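You operate a simulated robot arm through the tools that you are given. There is no shell and no other tool.

Carry out the task below with a simulated robot arm. There is one attempt and no reset: what you move stays moved.

## Task
Shut and lock both valves of tank 33.
Fine: both outlets are capped; leave the caps on.

It is judged by the outcome, as a careful person would: the job done as asked, and still so three seconds after it is handed in. It fails if anything else is knocked over, pushed out of place, dropped, spilled or broken. A push-on lid holds only when it is set on centred and level and pressed home; a screw cap is set on level and turned clockwise until tight.

## Robot
A 6-joint arm with a two-finger parallel gripper, fixed in place. Base frame: the origin is at the foot of the arm, x ahead of it, y to its left, z up. Readings come in m, rad, newtons and seconds.
With the tool pointing down near the work surface it reaches from about 0.22 to 0.62 m from the base axis. Its first joint turns from -1.152 to 1.152 rad. Payload 2.7 kg.
The TCP is the grasp point between the finger pads, 0.023 m short of the fingertips. In the tool frame z runs along the fingers and y along their closing line. Largest opening 0.094 m; finger width 0.038, thickness 0.01; the body of the gripper, 0.054 by 0.096 m, starts 0.039 m behind the TCP.
Orientation is told as [roll, pitch, yaw] about the base's x, y, z axes, in that order, counted from this pose: with the fingers straight down and closing along the base's y, the tool's x points along the base's -x, its y along +y and its z along -z.

## Interface
- The arm moves only by the tool drive_tool. Its arguments are lists of equal length, an entry for each row: "delta_pos": the shift along the tool's x, y, z in units of 400 mm (1.0 is 400 mm), a list of three; "turn": the turn, a rotation vector about the tool's x, y, z in units of 45 degrees (1.0 is 45 degrees), a list of three; "claw": the finger opening in m, from 0 to 0.094. In form: {"delta_pos": [[x, y, z], ...], "turn": [[rx, ry, rz], ...], "claw": [claw, ...]}. A call has 1 to 20 rows; each row is the pose to reach, as a shift and turn from the pose commanded when the call began, along the tool's axes at that moment. A call with a number of a shift or a turn outside -1 to 1 is refused whole. A row lasts 0.2 s, in which the tool goes at most 0.05 m and 0.15 rad; a call with a longer step from one row to the next is refused whole, and so is a gripper value outside its range. Where a pose cannot be reached the arm comes as near as it can. A force on the tool above 40 N (or 10 N above the force at the start of the call, whichever is more), or a blocked arm, ends the call early, and 0.2 s more pass. Each finger travels about 0.045 m/s and halts on what it meets, pressing with about 27 N; the grip force reading is that of the motor and also rises with nothing between the fingers. The clock runs only during rows and for 0.2 s after the last one: add rows that repeat a pose to give the fingers time. It gives the time, the measured TCP pose, the force on the tool (base axes), the opening and the grip force at its end, in the units of the frame above (readings bear some noise), with the torque about the TCP (base axes, N m) and any sound that the robot's microphone picked up, and new pictures: "pictures" is both (left out), scene, wrist or none.
- Cameras (640 x 400 px; columns grow to the right, rows downward): "scene" is fixed at [0.072, -0.4185, 1.4043]; the picture's right is [0.83, -0.56, 0.00], its down [-0.22, -0.32, -0.92] and it looks along [0.52, 0.76, -0.39] (base axes); focal length 324 px, centre (320, 200). "wrist" rides on the gripper at [0.087, 0.016, -0.074] in the tool frame; the picture's right is [-0.18, 0.98, 0.00], its down [-0.58, -0.11, -0.81] and it looks along [-0.79, -0.15, 0.59] (tool axes); focal length 243 px, centre (320, 200). There is no depth. A picture from a camera that has moved, and an enlarged one, comes with that camera's place and axes in the base frame and with its lens. The place of the scene camera against the robot may be out by one fixed shift of up to 0.025 m in any direction.
- zoom(camera, box): a new picture of the part [left, top, right, bottom] of that camera's present view, enlarged. The clock stands still meanwhile.
- hand_in(): hands the job in; it is judged then, once.

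Nothing tells you positions but the pictures and the camera data. Unless the task says otherwise, let go and move clear before handing in.

The tools are called as name(argument=value, ...) on one line, values as JSON. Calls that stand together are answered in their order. drive_tool: Moves the arm, as the interface text tells. Its arguments: {"type":"object","properties":{"delta_pos":{"type":"array","items":{"type":"array","items":{"type":"number"}}},"turn":{"type":"array","items":{"type":"array","items":{"type":"number"}}},"claw":{"type":"array","items":{"type":"number"}},"pictures":{"type":"string","enum":["both","scene","wrist","none"]}},"required":["delta_pos","turn","claw"]} The other tools are called the same way: zoom (camera, box) takes an enlarged picture of a part of a camera's view; hand_in () hands the job in.

At the start:

```text
clock: 0.0
tcp_pos: [0.3429, 0.1083, 1.232]
orientation: [0.003, 0.0, -0.001]
ft_force: [-0.6, 0.0, -0.2]
ft_torque: [0.0, -0.03, 0.03]
opening: 0.0942
grip_force: 0.1
```

scene: 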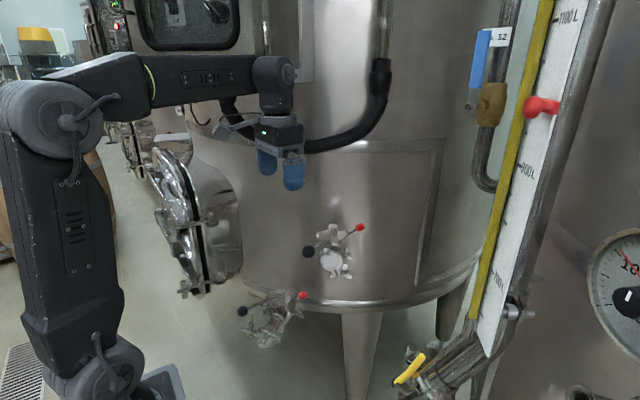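
wrist: 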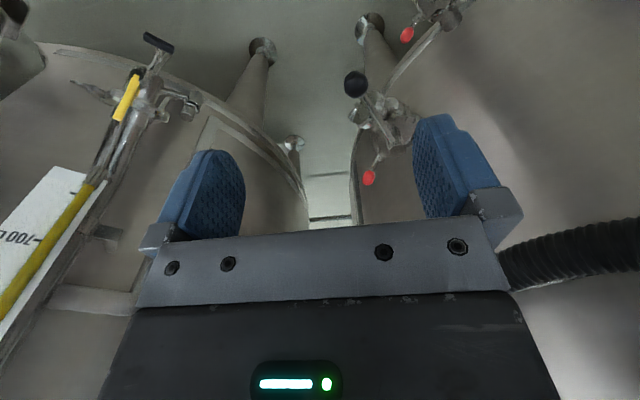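

I see a wine-cellar scene with a tank ahead that has two valves, one on its face and one lower, each with red and black knobs. I'll zoom in on the tank labels and valves before moving.

zoom(camera="scene", box=[280, 200, 400, 300])

zoom(camera="scene", box=[210, 270, 330, 370])

zoom(camera="scene", box=[440, 0, 640, 130])

zoom(camera="scene", box=[380, 280, 560, 400])

zoom(camera="scene", box=[80, 0, 340, 160])

zoom(camera="wrist", box=[320, 0, 480, 200])

```text
4.00 times, centred on (340, 250) of scene
camera zoom: at [0.072, -0.4185, 1.4043], right [0.83, -0.56, 0.0], down [-0.22, -0.32, -0.92], along [0.52, 0.76, -0.39], focal length 1294 px, centre (240, 0)
```

zoom: 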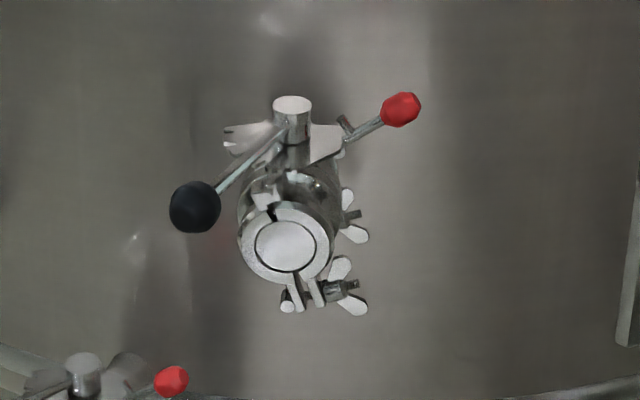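

```text
4.00 times, centred on (270, 320) of scene
camera zoom: at [0.072, -0.4185, 1.4043], right [0.83, -0.56, 0.0], down [-0.22, -0.32, -0.92], along [0.52, 0.76, -0.39], focal length 1294 px, centre (520, -280)
```

zoom: 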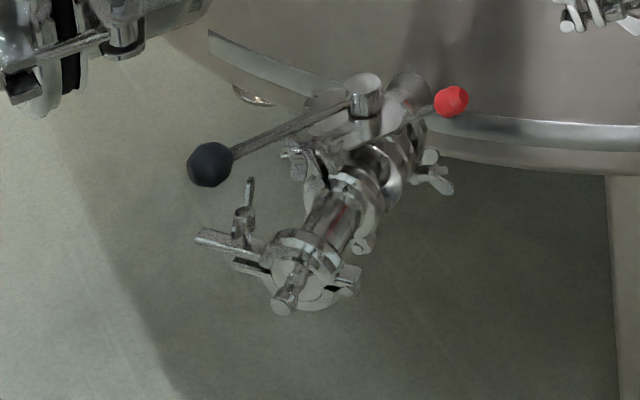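

```text
3.08 times, centred on (540, 65) of scene
camera zoom: at [0.072, -0.4185, 1.4043], right [0.83, -0.56, 0.0], down [-0.22, -0.32, -0.92], along [0.52, 0.76, -0.39], focal length 995 px, centre (-357, 615)
```

zoom: 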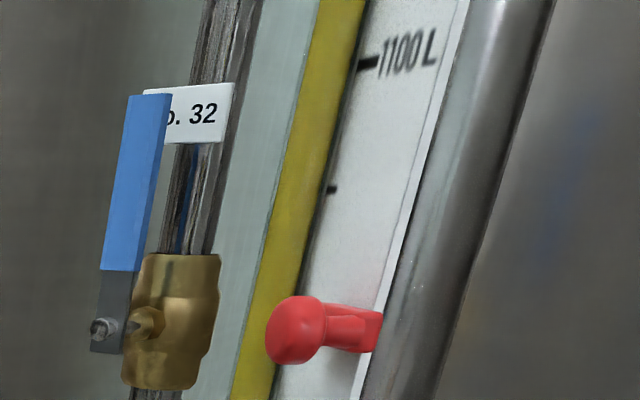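

```text
3.33 times, centred on (470, 340) of scene
camera zoom: at [0.072, -0.4185, 1.4043], right [0.83, -0.56, 0.0], down [-0.22, -0.32, -0.92], along [0.52, 0.76, -0.39], focal length 1078 px, centre (-180, -267)
```

zoom: 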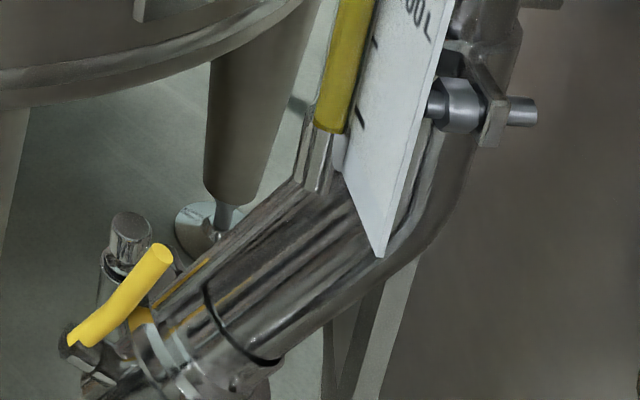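

```text
2.46 times, centred on (210, 80) of scene
camera zoom: at [0.072, -0.4185, 1.4043], right [0.83, -0.56, 0.0], down [-0.22, -0.32, -0.92], along [0.52, 0.76, -0.39], focal length 796 px, centre (591, 495)
```

zoom: 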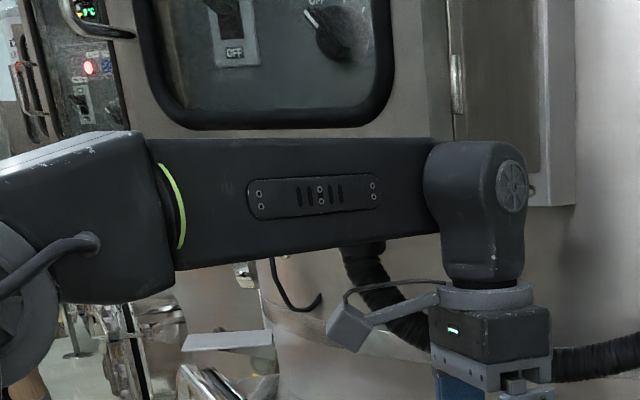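

```text
2.00 times, centred on (400, 100) of wrist
camera zoom: at [0.2558, 0.1259, 1.3076], right [0.18, 0.98, 0.0], down [0.58, -0.11, 0.81], along [0.79, -0.15, -0.59], focal length 485 px, centre (160, 400)
```

zoom: 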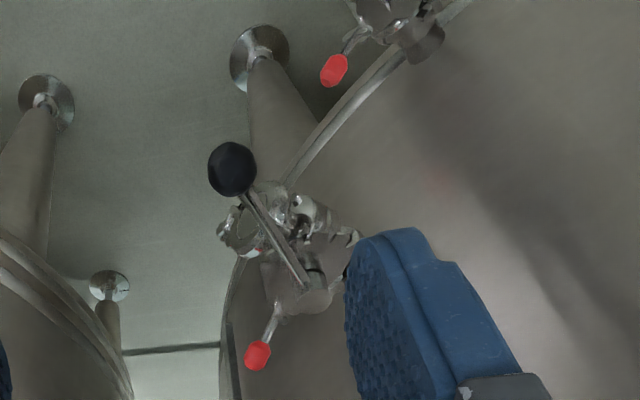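

The two black/red-handled butterfly valves are on the middle tank. The upper stem is near (0.53, 0.20, 1.0) and the lower valve near (0.45, 0.27, 0.76). I'll back off a little and turn the wrist camera toward them for a closer look at the lever mechanism and any tank number.

drive_tool(delta_pos=[[0.02, -0.04, 0], [0.04, -0.08, 0], [0.06, -0.12, 0], [0.08, -0.16, 0], [0.1, -0.2, 0], [0.1, -0.22, 0], [0.1, -0.22, 0]], turn=[[0, 0, -0.15], [0, 0, -0.3], [0, 0, -0.45], [0, 0, -0.6], [0, 0, -0.75], [0, 0, -0.8], [0, 0, -0.8]], claw=[0.094, 0.094, 0.094, 0.094, 0.094, 0.094, 0.094])

```text
clock: 1.6
tcp_pos: [0.3028, 0.0197, 1.2326]
orientation: [0.0, -0.001, 0.632]
ft_force: [-0.4, -0.1, 0.4]
ft_torque: [-0.01, 0.02, 0.0]
opening: 0.0938
grip_force: 0.1
camera wrist: at [0.2228, -0.0162, 1.3077], right [-0.43, 0.9, 0.0], down [0.53, 0.25, 0.81], along [0.73, 0.35, -0.59], focal length 243 px, centre (320, 200)
```

scene: 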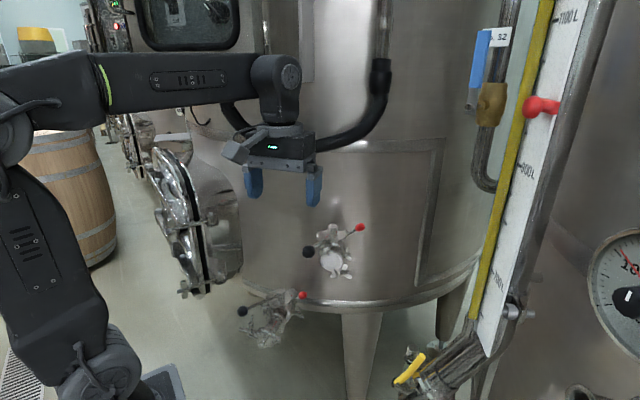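
wrist: 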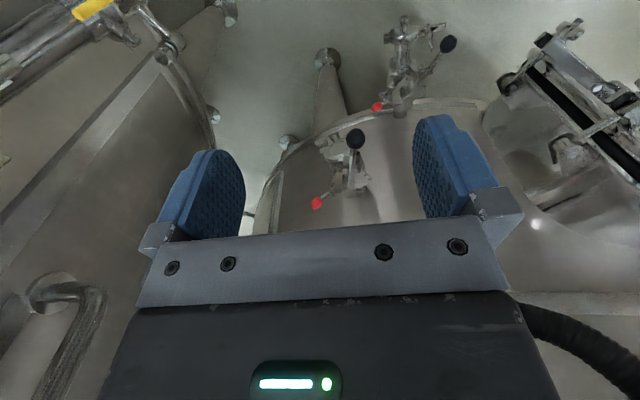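

zoom(camera="wrist", box=[290, 110, 400, 220])

zoom(camera="wrist", box=[360, 10, 470, 120])

zoom(camera="scene", box=[300, 215, 380, 285])

zoom(camera="wrist", box=[470, 0, 640, 240])

zoom(camera="scene", box=[120, 80, 260, 310])

```text
3.64 times, centred on (345, 165) of wrist
camera zoom: at [0.2228, -0.0162, 1.3077], right [-0.43, 0.9, 0.0], down [0.53, 0.25, 0.81], along [0.73, 0.35, -0.59], focal length 882 px, centre (229, 327)
```

zoom: 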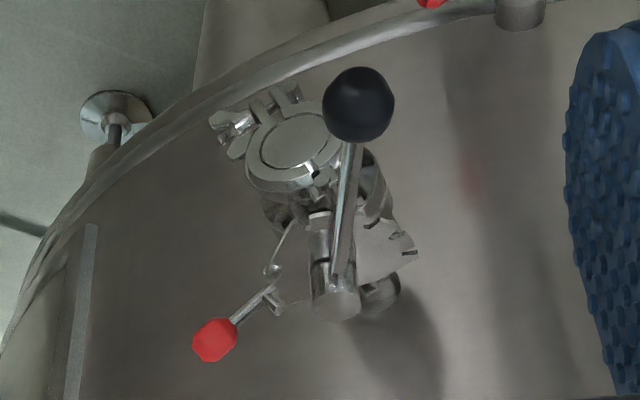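

```text
3.64 times, centred on (415, 65) of wrist
camera zoom: at [0.2228, -0.0162, 1.3077], right [-0.43, 0.9, 0.0], down [0.53, 0.25, 0.81], along [0.73, 0.35, -0.59], focal length 882 px, centre (-26, 691)
```

zoom: 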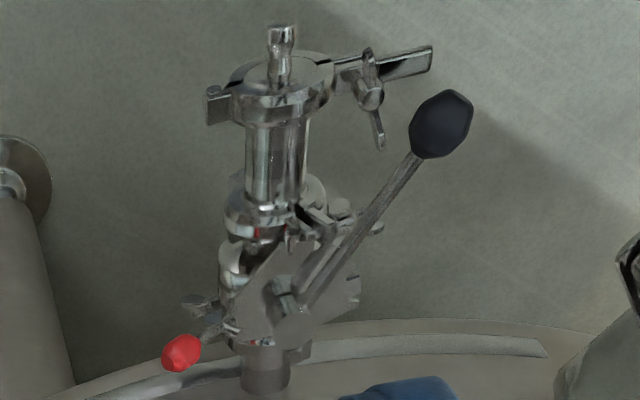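

```text
5.71 times, centred on (340, 250) of scene
camera zoom: at [0.072, -0.4185, 1.4043], right [0.83, -0.56, 0.0], down [-0.22, -0.32, -0.92], along [0.52, 0.76, -0.39], focal length 1848 px, centre (206, -86)
```

zoom: 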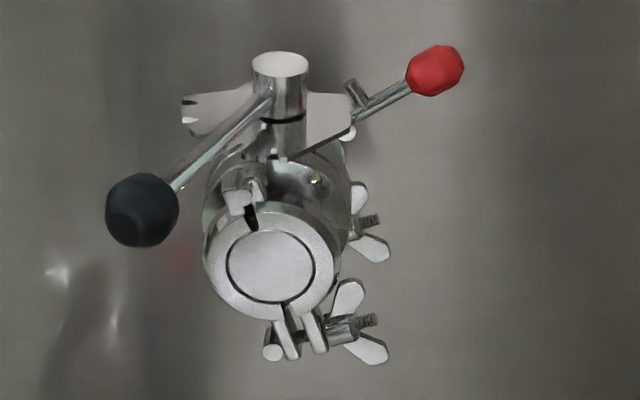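

```text
1.67 times, centred on (555, 120) of wrist
camera zoom: at [0.2228, -0.0162, 1.3077], right [-0.43, 0.9, 0.0], down [0.53, 0.25, 0.81], along [0.73, 0.35, -0.59], focal length 404 px, centre (-72, 333)
```

zoom: 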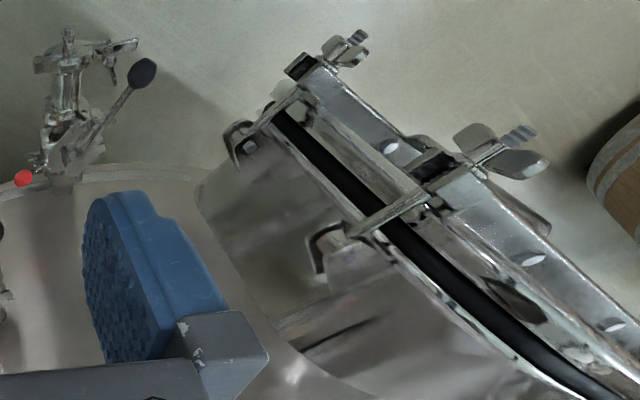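

```text
1.74 times, centred on (190, 195) of scene
camera zoom: at [0.072, -0.4185, 1.4043], right [0.83, -0.56, 0.0], down [-0.22, -0.32, -0.92], along [0.52, 0.76, -0.39], focal length 563 px, centre (546, 209)
```

zoom: 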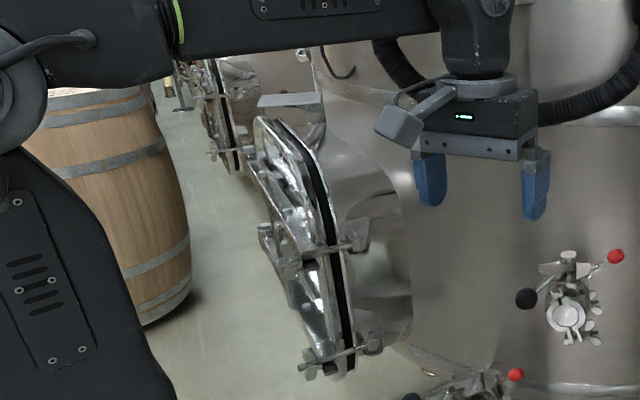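

The upper valve has a notched sector plate, a black lever about 25° off the pipe direction (so open), and a red-knobbed rod. I need a closer look to understand the lock, so I'll move the wrist camera nearer while staying above the valve.

drive_tool(delta_pos=[[-0.04, 0.0, 0.05], [-0.08, 0.0, 0.1], [-0.12, 0, 0.15], [-0.16, 0, 0.2], [-0.2, 0.0, 0.25], [-0.2, 0.0, 0.27], [-0.2, 0, 0.27]], turn=[[0, 0, 0], [0, 0, 0], [0, 0, 0], [0, 0, 0], [0, 0, 0], [0, 0, 0], [0, 0, 0]], claw=[0.094, 0.094, 0.094, 0.094, 0.094, 0.094, 0.094])

```text
clock: 3.2
tcp_pos: [0.366, 0.0677, 1.1248]
orientation: [-0.001, 0.0, 0.628]
ft_force: [0.7, 0.6, 0.3]
ft_torque: [0.03, 0.03, -0.02]
opening: 0.0942
grip_force: 0.1
camera wrist: at [0.2875, 0.0318, 1.1994], right [-0.43, 0.9, 0.0], down [0.53, 0.25, 0.81], along [0.73, 0.35, -0.59], focal length 243 px, centre (320, 200)
```

scene: 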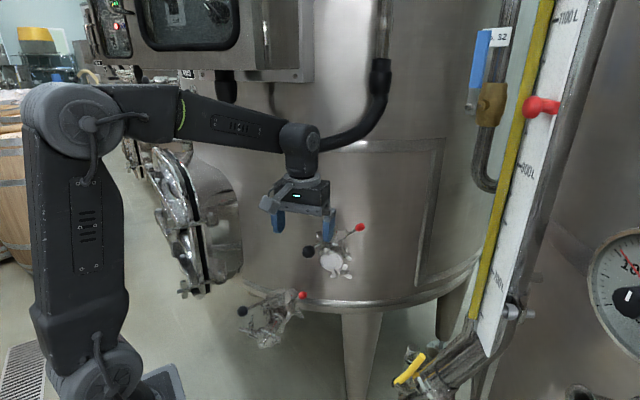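
wrist: 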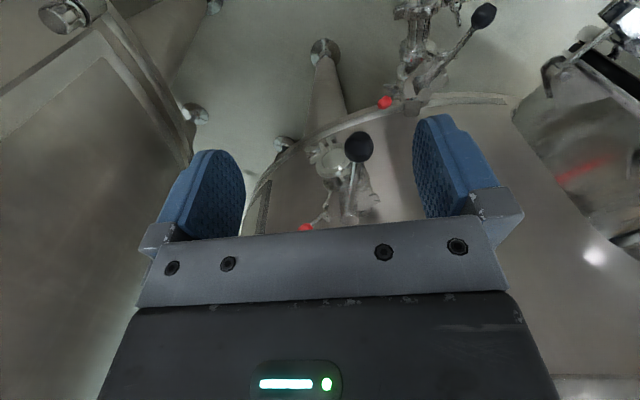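

A small label has appeared near the arm at scene (187, 72). I'll zoom on it and on the valve.

zoom(camera="scene", box=[160, 50, 240, 100])

zoom(camera="wrist", box=[280, 120, 400, 240])

zoom(camera="wrist", box=[360, 0, 510, 120])

zoom(camera="scene", box=[320, 215, 370, 250])

```text
8.00 times, centred on (200, 75) of scene
camera zoom: at [0.072, -0.4185, 1.4043], right [0.83, -0.56, 0.0], down [-0.22, -0.32, -0.92], along [0.52, 0.76, -0.39], focal length 2588 px, centre (1280, 1200)
```

zoom: 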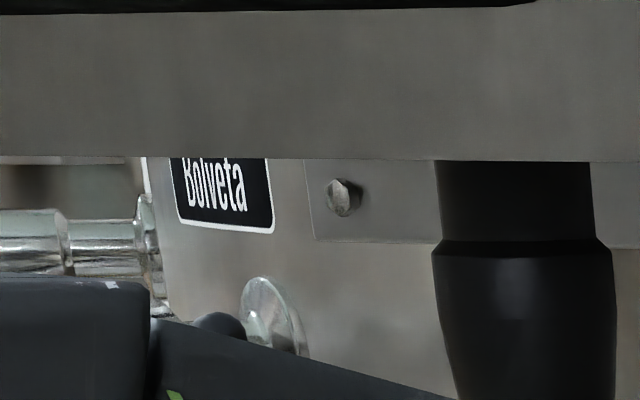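

```text
3.33 times, centred on (340, 180) of wrist
camera zoom: at [0.2875, 0.0318, 1.1994], right [-0.43, 0.9, 0.0], down [0.53, 0.25, 0.81], along [0.73, 0.35, -0.59], focal length 809 px, centre (253, 267)
```

zoom: 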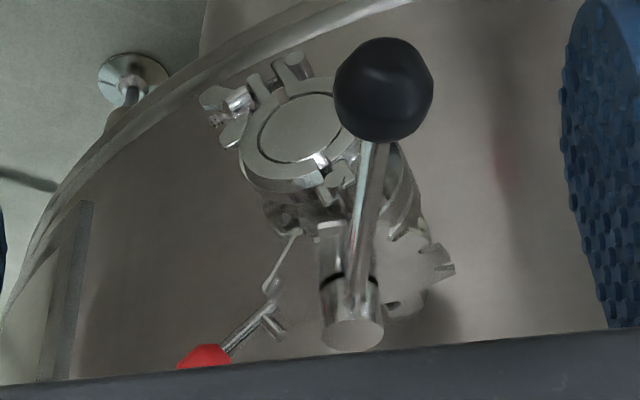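

```text
3.33 times, centred on (435, 60) of wrist
camera zoom: at [0.2875, 0.0318, 1.1994], right [-0.43, 0.9, 0.0], down [0.53, 0.25, 0.81], along [0.73, 0.35, -0.59], focal length 809 px, centre (-63, 667)
```

zoom: 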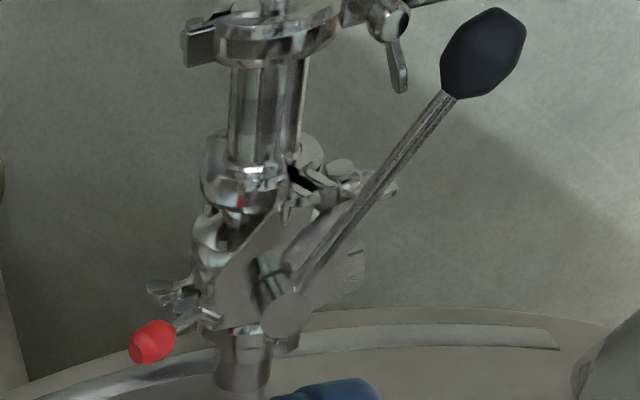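

```text
11.43 times, centred on (345, 232) of scene
camera zoom: at [0.072, -0.4185, 1.4043], right [0.83, -0.56, 0.0], down [-0.22, -0.32, -0.92], along [0.52, 0.76, -0.39], focal length 3697 px, centre (34, -171)
```

zoom: 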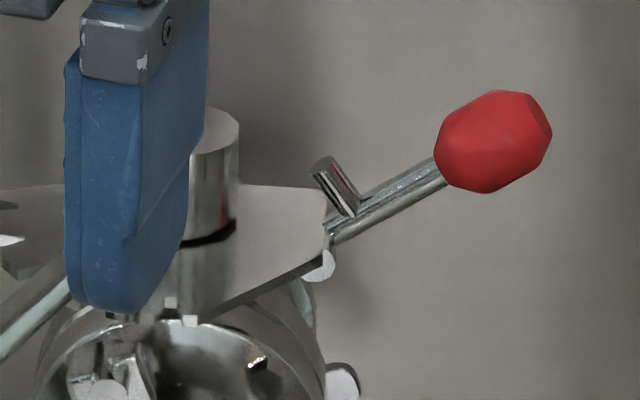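

The plate end carries a hinged red lever with a peg. Before deciding how it works, I'll look for this tank's number and check the control panel.

zoom(camera="scene", box=[80, 0, 240, 100])

zoom(camera="scene", box=[230, 0, 440, 130])

zoom(camera="scene", box=[0, 0, 120, 100])

zoom(camera="scene", box=[560, 200, 640, 400])

```text
4.00 times, centred on (160, 50) of scene
camera zoom: at [0.072, -0.4185, 1.4043], right [0.83, -0.56, 0.0], down [-0.22, -0.32, -0.92], along [0.52, 0.76, -0.39], focal length 1294 px, centre (960, 800)
```

zoom: 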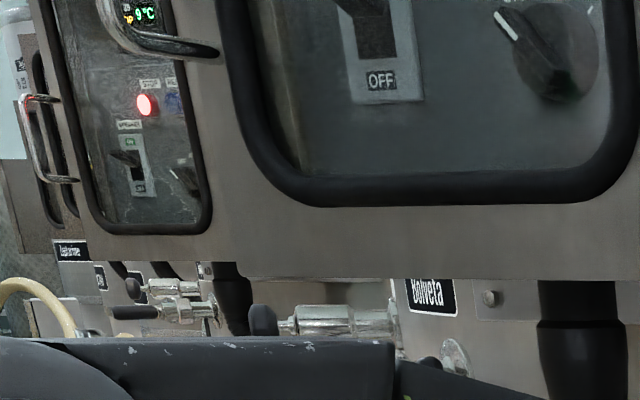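

```text
3.05 times, centred on (335, 65) of scene
camera zoom: at [0.072, -0.4185, 1.4043], right [0.83, -0.56, 0.0], down [-0.22, -0.32, -0.92], along [0.52, 0.76, -0.39], focal length 986 px, centre (274, 611)
```

zoom: 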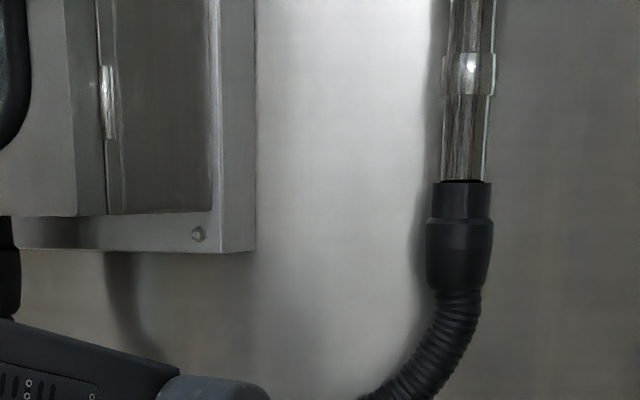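

```text
4.00 times, centred on (60, 50) of scene
camera zoom: at [0.072, -0.4185, 1.4043], right [0.83, -0.56, 0.0], down [-0.22, -0.32, -0.92], along [0.52, 0.76, -0.39], focal length 1294 px, centre (1360, 800)
```

zoom: 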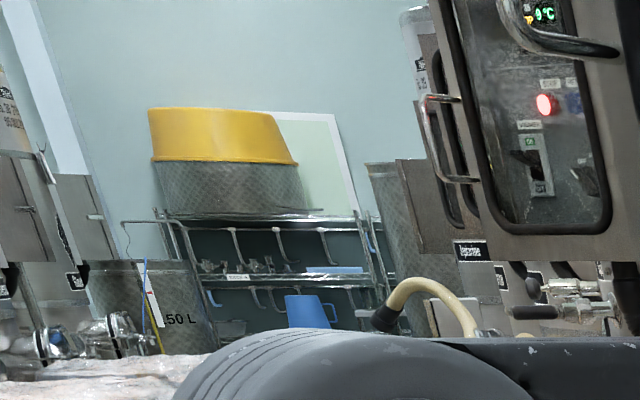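

```text
2.00 times, centred on (600, 300) of scene
camera zoom: at [0.072, -0.4185, 1.4043], right [0.83, -0.56, 0.0], down [-0.22, -0.32, -0.92], along [0.52, 0.76, -0.39], focal length 647 px, centre (-240, 0)
```

zoom: 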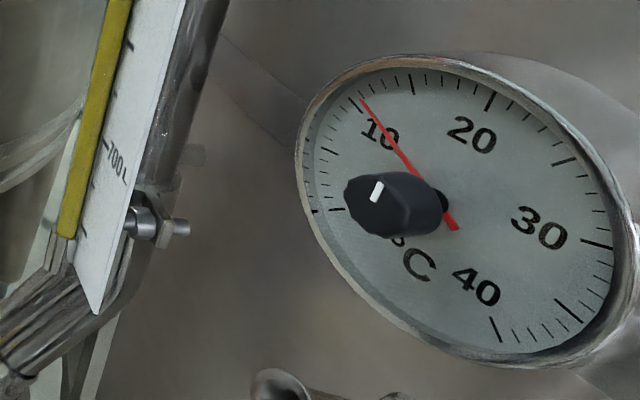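

No number is visible yet in the fixed view. I'll retreat up and tilt the wrist camera upward to look for the middle tank's number plate.

drive_tool(delta_pos=[[0.05, 0.0, -0.06], [0.1, 0.0, -0.12], [0.15, 0, -0.18], [0.2, 0, -0.24], [0.2, 0.0, -0.27], [0.2, 0.0, -0.27], [0.2, 0, -0.27], [0.2, 0, -0.27]], turn=[[0, -0.15, 0], [0, -0.3, 0], [0, -0.45, 0], [0, -0.6, 0], [0, -0.75, 0], [0, -0.9, 0], [0, -1, 0], [0, -1, 0]], claw=[0.094, 0.094, 0.094, 0.094, 0.094, 0.094, 0.094, 0.094])

```text
clock: 5.0
tcp_pos: [0.3013, 0.0202, 1.2333]
orientation: [0.002, -0.786, 0.629]
ft_force: [-1.0, 0.5, 0.1]
ft_torque: [0.01, 0.02, -0.01]
opening: 0.0941
grip_force: 0.0
camera wrist: at [0.2004, -0.0324, 1.2247], right [-0.47, 0.87, 0.13], down [-0.07, -0.18, 0.98], along [0.88, 0.46, 0.14], focal length 243 px, centre (320, 200)
```

scene: 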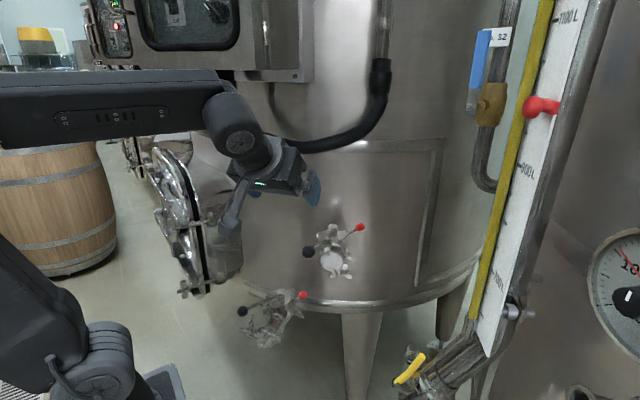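
wrist: 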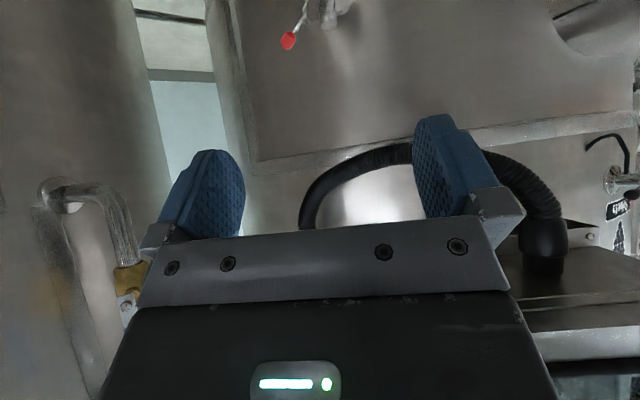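

zoom(camera="wrist", box=[500, 120, 640, 260])

zoom(camera="wrist", box=[20, 150, 160, 400])

zoom(camera="scene", box=[290, 210, 390, 290])

zoom(camera="scene", box=[228, 278, 318, 350])

```text
2.86 times, centred on (570, 190) of wrist
camera zoom: at [0.2004, -0.0324, 1.2247], right [-0.47, 0.87, 0.13], down [-0.07, -0.18, 0.98], along [0.88, 0.46, 0.14], focal length 693 px, centre (-394, 229)
```

zoom: 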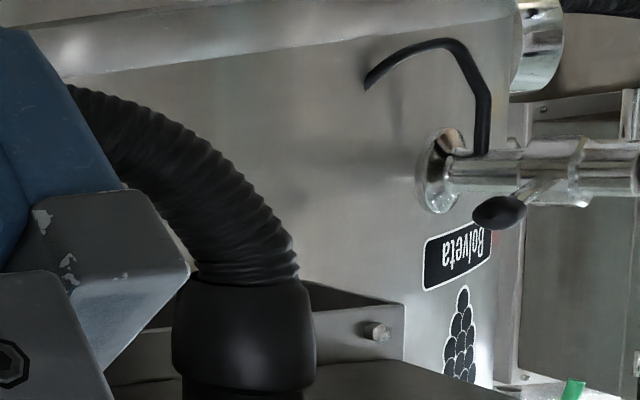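

```text
1.60 times, centred on (90, 275) of wrist
camera zoom: at [0.2004, -0.0324, 1.2247], right [-0.47, 0.87, 0.13], down [-0.07, -0.18, 0.98], along [0.88, 0.46, 0.14], focal length 388 px, centre (688, 80)
```

zoom: 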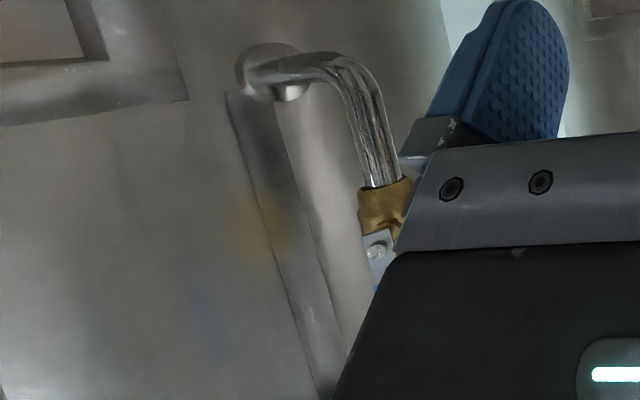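

```text
5.00 times, centred on (340, 250) of scene
camera zoom: at [0.072, -0.4185, 1.4043], right [0.83, -0.56, 0.0], down [-0.22, -0.32, -0.92], along [0.52, 0.76, -0.39], focal length 1617 px, centre (220, -50)
```

zoom: 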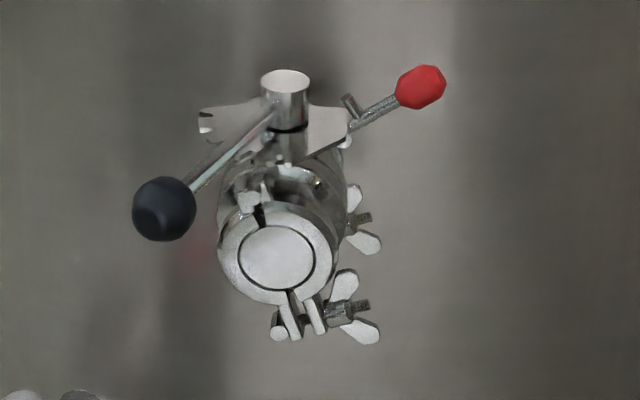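

```text
5.56 times, centred on (273, 314) of scene
camera zoom: at [0.072, -0.4185, 1.4043], right [0.83, -0.56, 0.0], down [-0.22, -0.32, -0.92], along [0.52, 0.76, -0.39], focal length 1797 px, centre (581, -433)
```

zoom: 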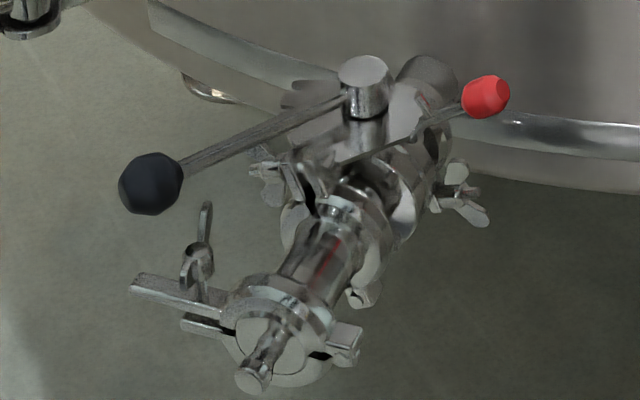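

The brass-valve pipe with the "No. 32" tag feeds the right-hand tank. The middle tank, with its two capped butterfly valves, therefore fits tank 33. I'll level the tool and bring the camera over the upper valve for a top-down look.

drive_tool(delta_pos=[[0, 0, 0], [0, 0, 0], [0, 0, 0], [0, 0, 0], [0, 0, 0], [0, 0, 0]], turn=[[0, 0.17, 0], [0, 0.34, 0], [0, 0.51, 0], [0, 0.68, 0], [0, 0.85, 0], [0, 1, 0]], claw=[0.094, 0.094, 0.094, 0.094, 0.094, 0.094], pictures="none")

drive_tool(delta_pos=[[-0.08, 0, 0], [-0.16, 0, 0], [-0.24, 0, 0], [-0.32, 0, 0], [-0.4, 0, 0], [-0.48, 0, 0], [-0.5, 0, 0], [-0.5, 0, 0]], turn=[[0, 0, 0], [0, 0, 0], [0, 0, 0], [0, 0, 0], [0, 0, 0], [0, 0, 0], [0, 0, 0], [0, 0, 0]], claw=[0.094, 0.094, 0.094, 0.094, 0.094, 0.094, 0.094, 0.094])

```text
clock: 6.4
tcp_pos: [0.3015, 0.0202, 1.2324]
orientation: [0.001, 0.001, 0.629]
ft_force: [-0.4, -0.4, 0.5]
ft_torque: [-0.01, -0.01, 0.0]
opening: 0.094
grip_force: 0.2
```

```text
clock: 8.2
tcp_pos: [0.4631, 0.1389, 1.2317]
orientation: [-0.002, 0.0, 0.627]
ft_force: [0.2, 0.4, -0.4]
ft_torque: [0.04, -0.01, -0.01]
opening: 0.0939
grip_force: 0.1
camera wrist: at [0.3847, 0.1017, 1.3068], right [-0.43, 0.9, 0.0], down [0.53, 0.25, 0.81], along [0.73, 0.35, -0.59], focal length 243 px, centre (320, 200)
```

scene: 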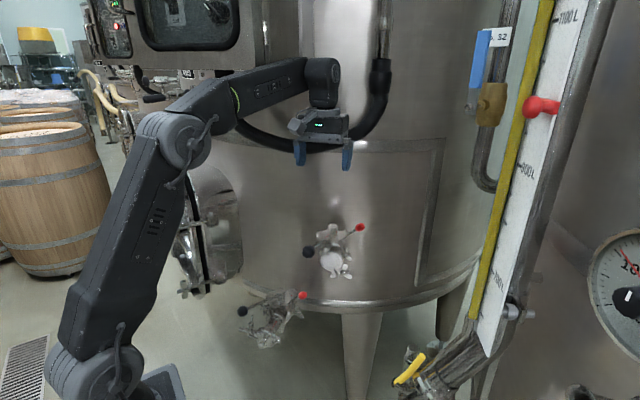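
wrist: 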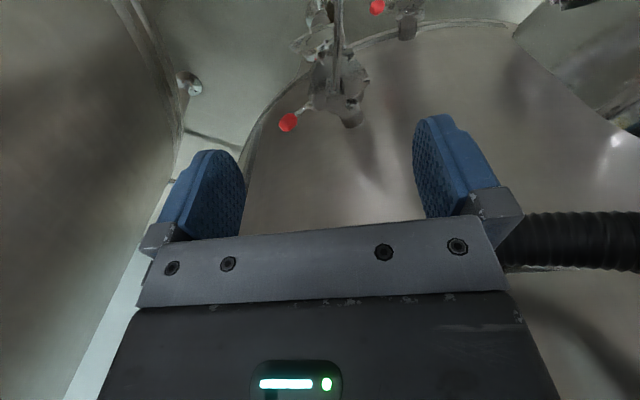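

zoom(camera="wrist", box=[260, 0, 400, 140])

zoom(camera="wrist", box=[270, 50, 380, 140])

```text
2.86 times, centred on (330, 70) of wrist
camera zoom: at [0.3847, 0.1017, 1.3068], right [-0.43, 0.9, 0.0], down [0.53, 0.25, 0.81], along [0.73, 0.35, -0.59], focal length 693 px, centre (291, 571)
```

zoom: 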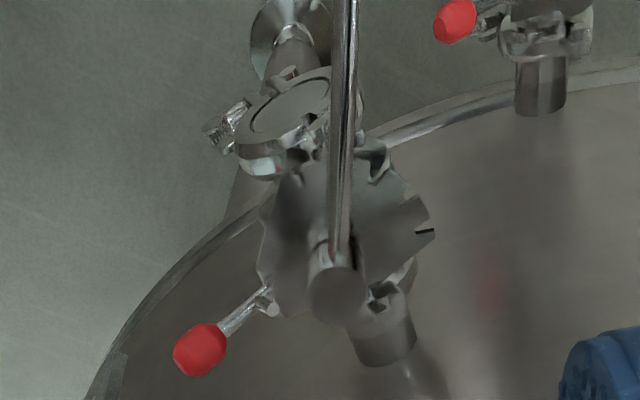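

```text
4.44 times, centred on (325, 95) of wrist
camera zoom: at [0.3847, 0.1017, 1.3068], right [-0.43, 0.9, 0.0], down [0.53, 0.25, 0.81], along [0.73, 0.35, -0.59], focal length 1078 px, centre (298, 667)
```

zoom: 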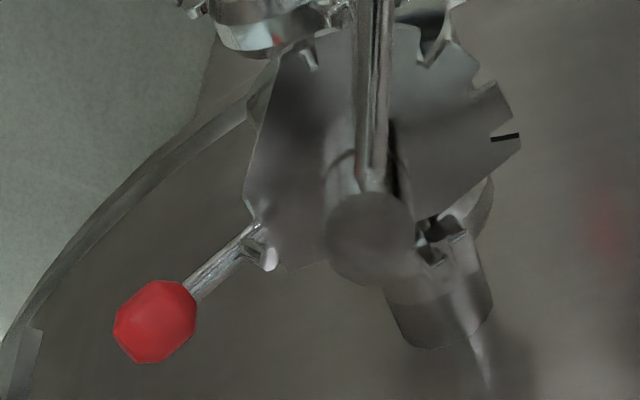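

The top view shows a fan plate with five notches spaced 22.5° apart, running from pipe-parallel (open) to a black-marked one perpendicular to the pipe (closed). The handle is near the open end, and the red lever with a peg is on the opposite side. I'll look at the lower valve from above to compare.

drive_tool(delta_pos=[[0.01, 0.06, 0.02], [0.02, 0.12, 0.04], [0.03, 0.18, 0.06], [0.038, 0.216, 0.075], [0.038, 0.216, 0.075], [0.038, 0.216, 0.075]], turn=[[0, 0.12, 0], [0, 0.24, 0], [0, 0.36, 0], [0, 0.48, 0], [0, 0.6, 0], [0, 0.6, 0]], claw=[0.094, 0.094, 0.094, 0.094, 0.094, 0.094])

```text
clock: 9.6
tcp_pos: [0.3877, 0.1894, 1.1798]
orientation: [-0.001, 0.47, 0.629]
ft_force: [-0.2, 0.2, 0.4]
ft_torque: [-0.01, -0.01, -0.03]
opening: 0.0939
grip_force: 0.0
out of reach, approached as far as the arm can: row 5, 6
camera wrist: at [0.343, 0.1791, 1.2853], right [-0.45, 0.89, -0.08], down [0.78, 0.43, 0.46], along [0.44, 0.14, -0.89], focal length 243 px, centre (320, 200)
```

scene: 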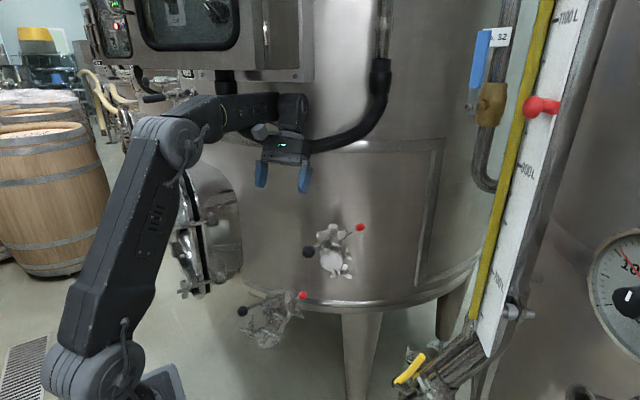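
wrist: 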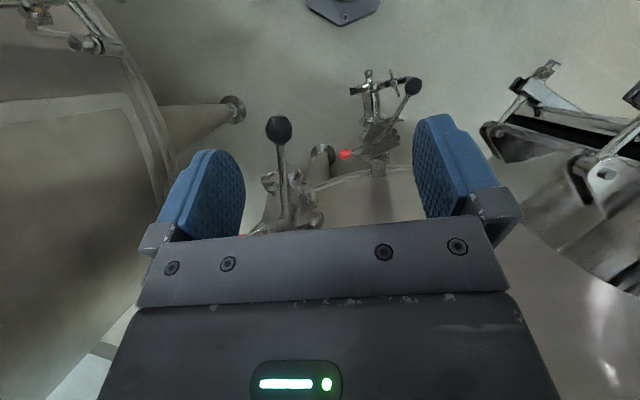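

zoom(camera="wrist", box=[320, 60, 430, 190])

zoom(camera="wrist", box=[335, 110, 415, 180])

zoom(camera="wrist", box=[240, 100, 340, 240])

```text
3.08 times, centred on (375, 125) of wrist
camera zoom: at [0.343, 0.1791, 1.2853], right [-0.45, 0.89, -0.08], down [0.78, 0.43, 0.46], along [0.44, 0.14, -0.89], focal length 746 px, centre (151, 431)
```

zoom: 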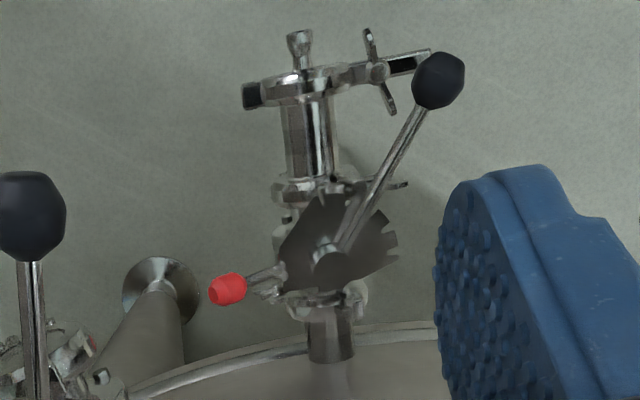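

```text
5.71 times, centred on (375, 145) of wrist
camera zoom: at [0.343, 0.1791, 1.2853], right [-0.45, 0.89, -0.08], down [0.78, 0.43, 0.46], along [0.44, 0.14, -0.89], focal length 1386 px, centre (6, 514)
```

zoom: 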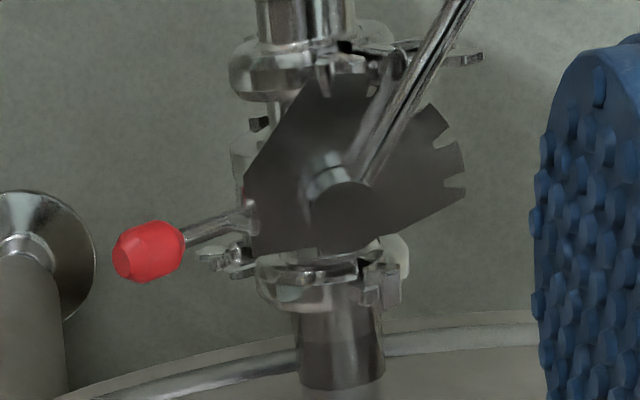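

```text
2.86 times, centred on (290, 170) of wrist
camera zoom: at [0.343, 0.1791, 1.2853], right [-0.45, 0.89, -0.08], down [0.78, 0.43, 0.46], along [0.44, 0.14, -0.89], focal length 693 px, centre (406, 286)
```

zoom: 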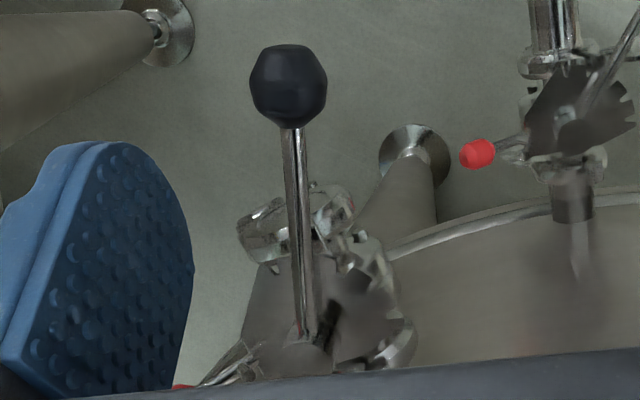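

Both plates are fixed the same way relative to their pipes. The lower handle is about 35° off its pipe and the upper about 22°, so both are open. I'll take high-magnification views of the red lock levers.

zoom(camera="scene", box=[326, 218, 370, 246])

zoom(camera="scene", box=[275, 280, 315, 310])

zoom(camera="wrist", box=[335, 140, 375, 170])

zoom(camera="scene", box=[300, 220, 350, 260])

```text
14.29 times, centred on (348, 232) of scene
camera zoom: at [0.072, -0.4185, 1.4043], right [0.83, -0.56, 0.0], down [-0.22, -0.32, -0.92], along [0.52, 0.76, -0.39], focal length 4621 px, centre (-80, -257)
```

zoom: 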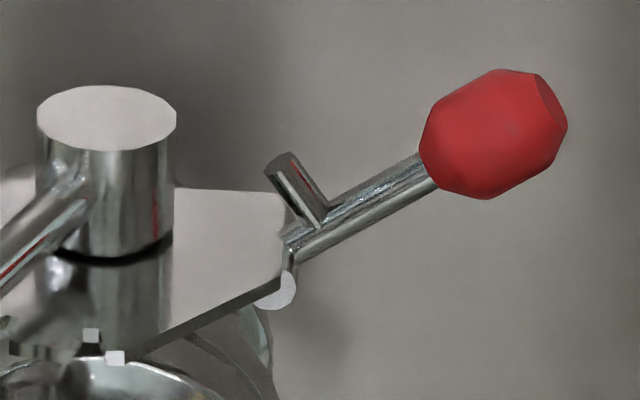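

```text
13.33 times, centred on (295, 295) of scene
camera zoom: at [0.072, -0.4185, 1.4043], right [0.83, -0.56, 0.0], down [-0.22, -0.32, -0.92], along [0.52, 0.76, -0.39], focal length 4313 px, centre (653, -1067)
```

zoom: 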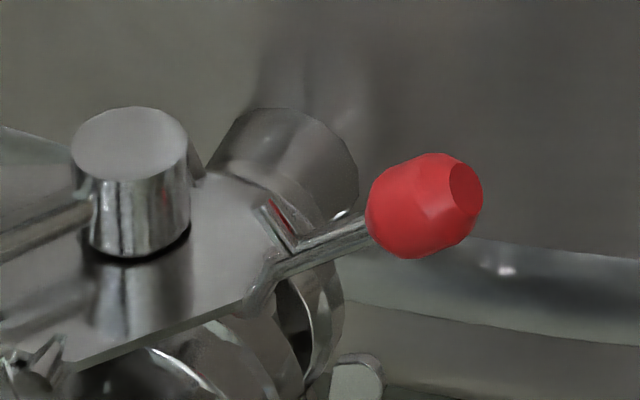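

```text
13.33 times, centred on (355, 155) of wrist
camera zoom: at [0.343, 0.1791, 1.2853], right [-0.45, 0.89, -0.08], down [0.78, 0.43, 0.46], along [0.44, 0.14, -0.89], focal length 3235 px, centre (-147, 800)
```

zoom: 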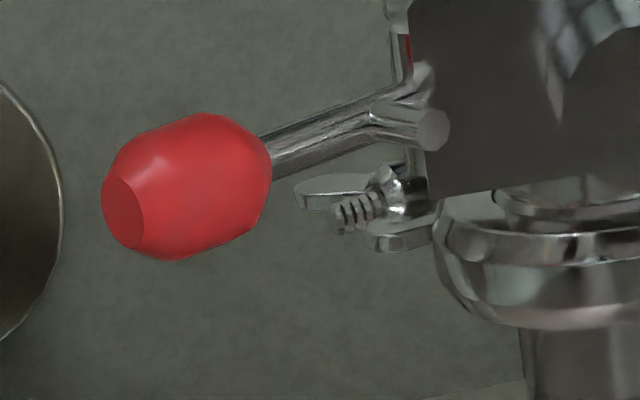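

```text
10.00 times, centred on (325, 240) of scene
camera zoom: at [0.072, -0.4185, 1.4043], right [0.83, -0.56, 0.0], down [-0.22, -0.32, -0.92], along [0.52, 0.76, -0.39], focal length 3235 px, centre (270, -200)
```

zoom: 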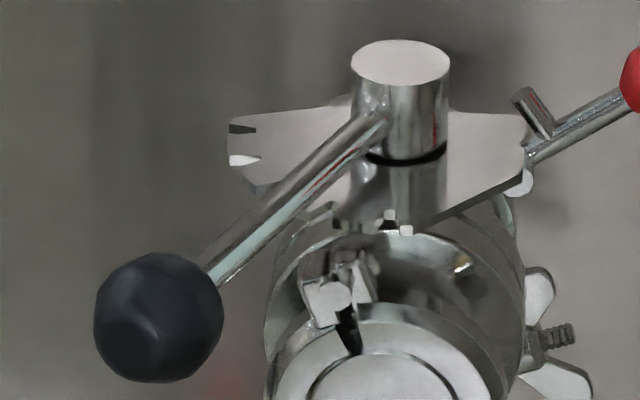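

The red lever is hinged on the plate edge with a horizontal axis along the pipe. It currently sticks outward and up, so it should fold inward over the stem to lock. The plan is to straddle the black lever, swing it about 70° clockwise to the marked notch, then fold the red lever in. First I'll level the tool again.

drive_tool(delta_pos=[[0, 0, 0], [0, 0, 0], [0, 0, 0], [0, 0, 0], [0, 0, 0]], turn=[[0, -0.15, 0], [0, -0.3, 0], [0, -0.45, 0], [0, -0.6, 0], [0, -0.6, 0]], claw=[0.094, 0.094, 0.094, 0.094, 0.05], pictures="none")

```text
clock: 10.8
tcp_pos: [0.3867, 0.1906, 1.1793]
orientation: [-0.001, -0.001, 0.628]
ft_force: [0.6, -0.4, -0.7]
ft_torque: [0.0, 0.02, 0.03]
opening: 0.0589
grip_force: 0.1
```

drive_tool(delta_pos=[[-0.02, -0.05, 0.05], [-0.04, -0.1, 0.1], [-0.06, -0.15, 0.15], [-0.0725, -0.167, 0.198], [-0.0725, -0.167, 0.198]], turn=[[0, 0, 0.05], [0, 0, 0.1], [0, 0, 0.15], [0, 0, 0.2], [0, 0, 0.2]], claw=[0.05, 0.05, 0.05, 0.05, 0.05])

```text
clock: 12.0
tcp_pos: [0.4493, 0.1527, 1.1003]
orientation: [0.002, -0.004, 0.472]
ft_force: [0.0, 0.6, -0.9]
ft_torque: [-0.04, 0.01, -0.02]
opening: 0.0502
grip_force: 0.1
camera wrist: at [0.3662, 0.1292, 1.1756], right [-0.28, 0.96, 0.0], down [0.57, 0.17, 0.81], along [0.77, 0.23, -0.59], focal length 243 px, centre (320, 200)
```

scene: 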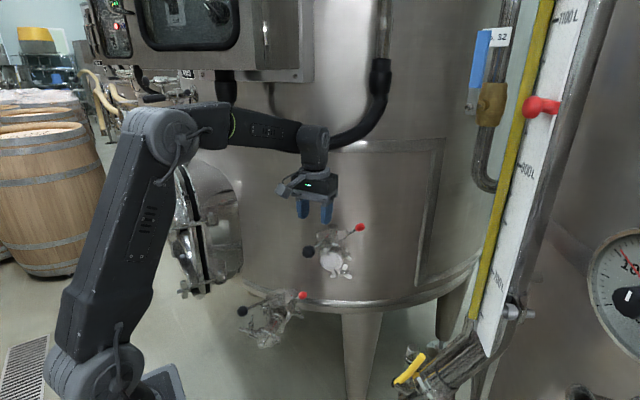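
wrist: 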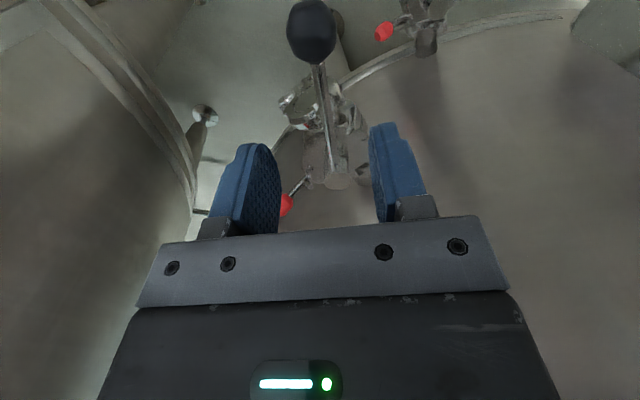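

The rod passes midway between the fingers, with the knob at (0.421, 0.140, 1.01). I'll descend to straddle it.

drive_tool(delta_pos=[[0, 0.003, 0.05], [0, 0.003, 0.1], [0, 0.003, 0.15], [0, 0.003, 0.19], [0, 0.003, 0.215], [0, 0.003, 0.215]], turn=[[0, 0, 0], [0, 0, 0], [0, 0, 0], [0, 0, 0], [0, 0, 0], [0, 0, 0]], claw=[0.05, 0.05, 0.05, 0.05, 0.05, 0.05])

```text
clock: 13.4
tcp_pos: [0.4495, 0.1534, 1.0137]
orientation: [-0.001, -0.001, 0.47]
ft_force: [-0.4, 0.2, 0.8]
ft_torque: [-0.01, 0.01, 0.0]
opening: 0.0498
grip_force: 0.1
camera wrist: at [0.3658, 0.1306, 1.0889], right [-0.28, 0.96, 0.0], down [0.57, 0.17, 0.81], along [0.77, 0.23, -0.59], focal length 243 px, centre (320, 200)
```

scene: 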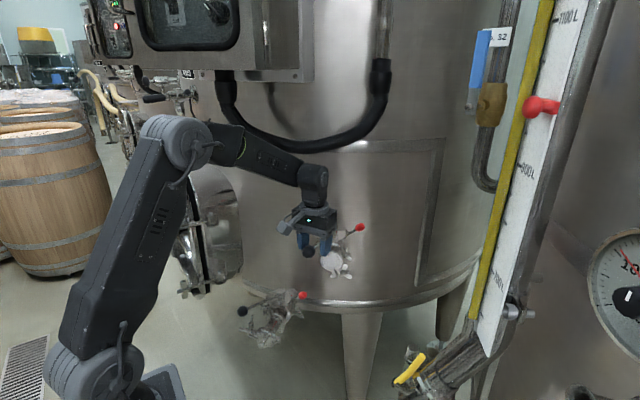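
wrist: 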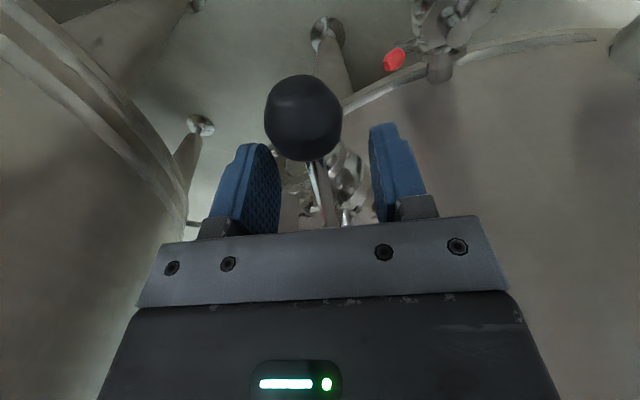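

zoom(camera="scene", box=[280, 180, 380, 290])

zoom(camera="wrist", box=[200, 60, 440, 240])

```text
3.64 times, centred on (330, 235) of scene
camera zoom: at [0.072, -0.4185, 1.4043], right [0.83, -0.56, 0.0], down [-0.22, -0.32, -0.92], along [0.52, 0.76, -0.39], focal length 1176 px, centre (284, 73)
```

zoom: 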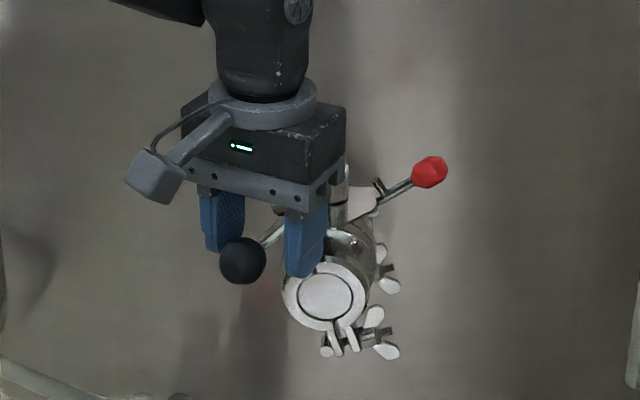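

```text
2.22 times, centred on (320, 150) of wrist
camera zoom: at [0.3658, 0.1306, 1.0889], right [-0.28, 0.96, 0.0], down [0.57, 0.17, 0.81], along [0.77, 0.23, -0.59], focal length 539 px, centre (320, 311)
```

zoom: 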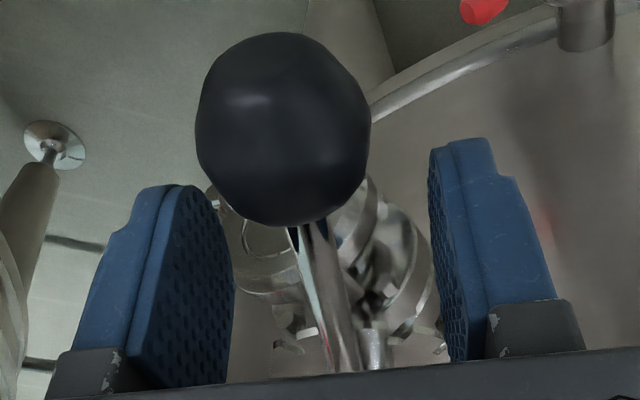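

The rod is well caged between the fingers. I'll close to a loose cage and swing the lever 20° clockwise as a test.

drive_tool(delta_pos=[[0, 0, 0], [0, 0, 0], [0, 0, 0], [-0.00095, 0.0218, 0], [-0.0038, 0.0434, 0], [-0.0085, 0.0647, 0], [-0.0151, 0.0855, 0], [-0.0151, 0.0855, 0]], turn=[[0, 0, 0], [0, 0, 0], [0, 0, 0], [0, 0, 0.111], [0, 0, 0.222], [0, 0, 0.333], [0, 0, 0.444], [0, 0, 0.444]], claw=[0.018, 0.018, 0.018, 0.018, 0.018, 0.018, 0.018, 0.018])

```text
clock: 15.2
tcp_pos: [0.4426, 0.189, 1.0151]
orientation: [0.003, -0.009, 0.122]
ft_force: [28.6, 3.5, 2.1]
ft_torque: [0.09, -0.26, 0.02]
opening: 0.021
grip_force: 12.7
camera wrist: at [0.3543, 0.1953, 1.0892], right [0.06, 1.0, 0.01], down [0.58, -0.04, 0.81], along [0.81, -0.05, -0.59], focal length 243 px, centre (320, 200)
```

scene: 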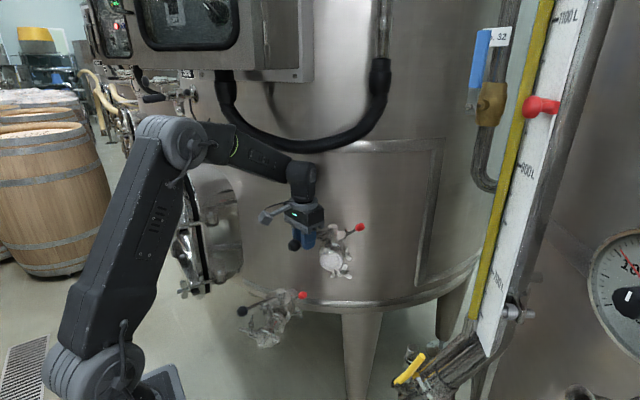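
wrist: 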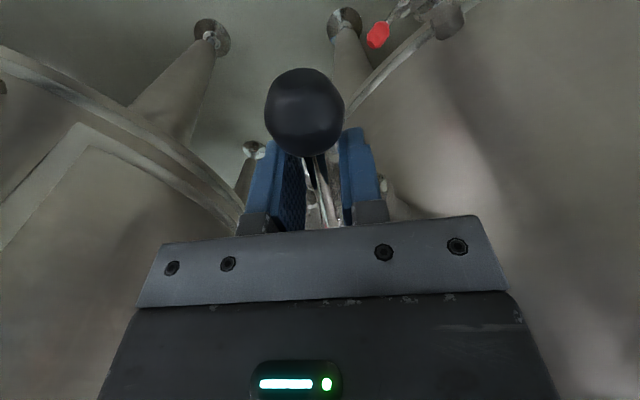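

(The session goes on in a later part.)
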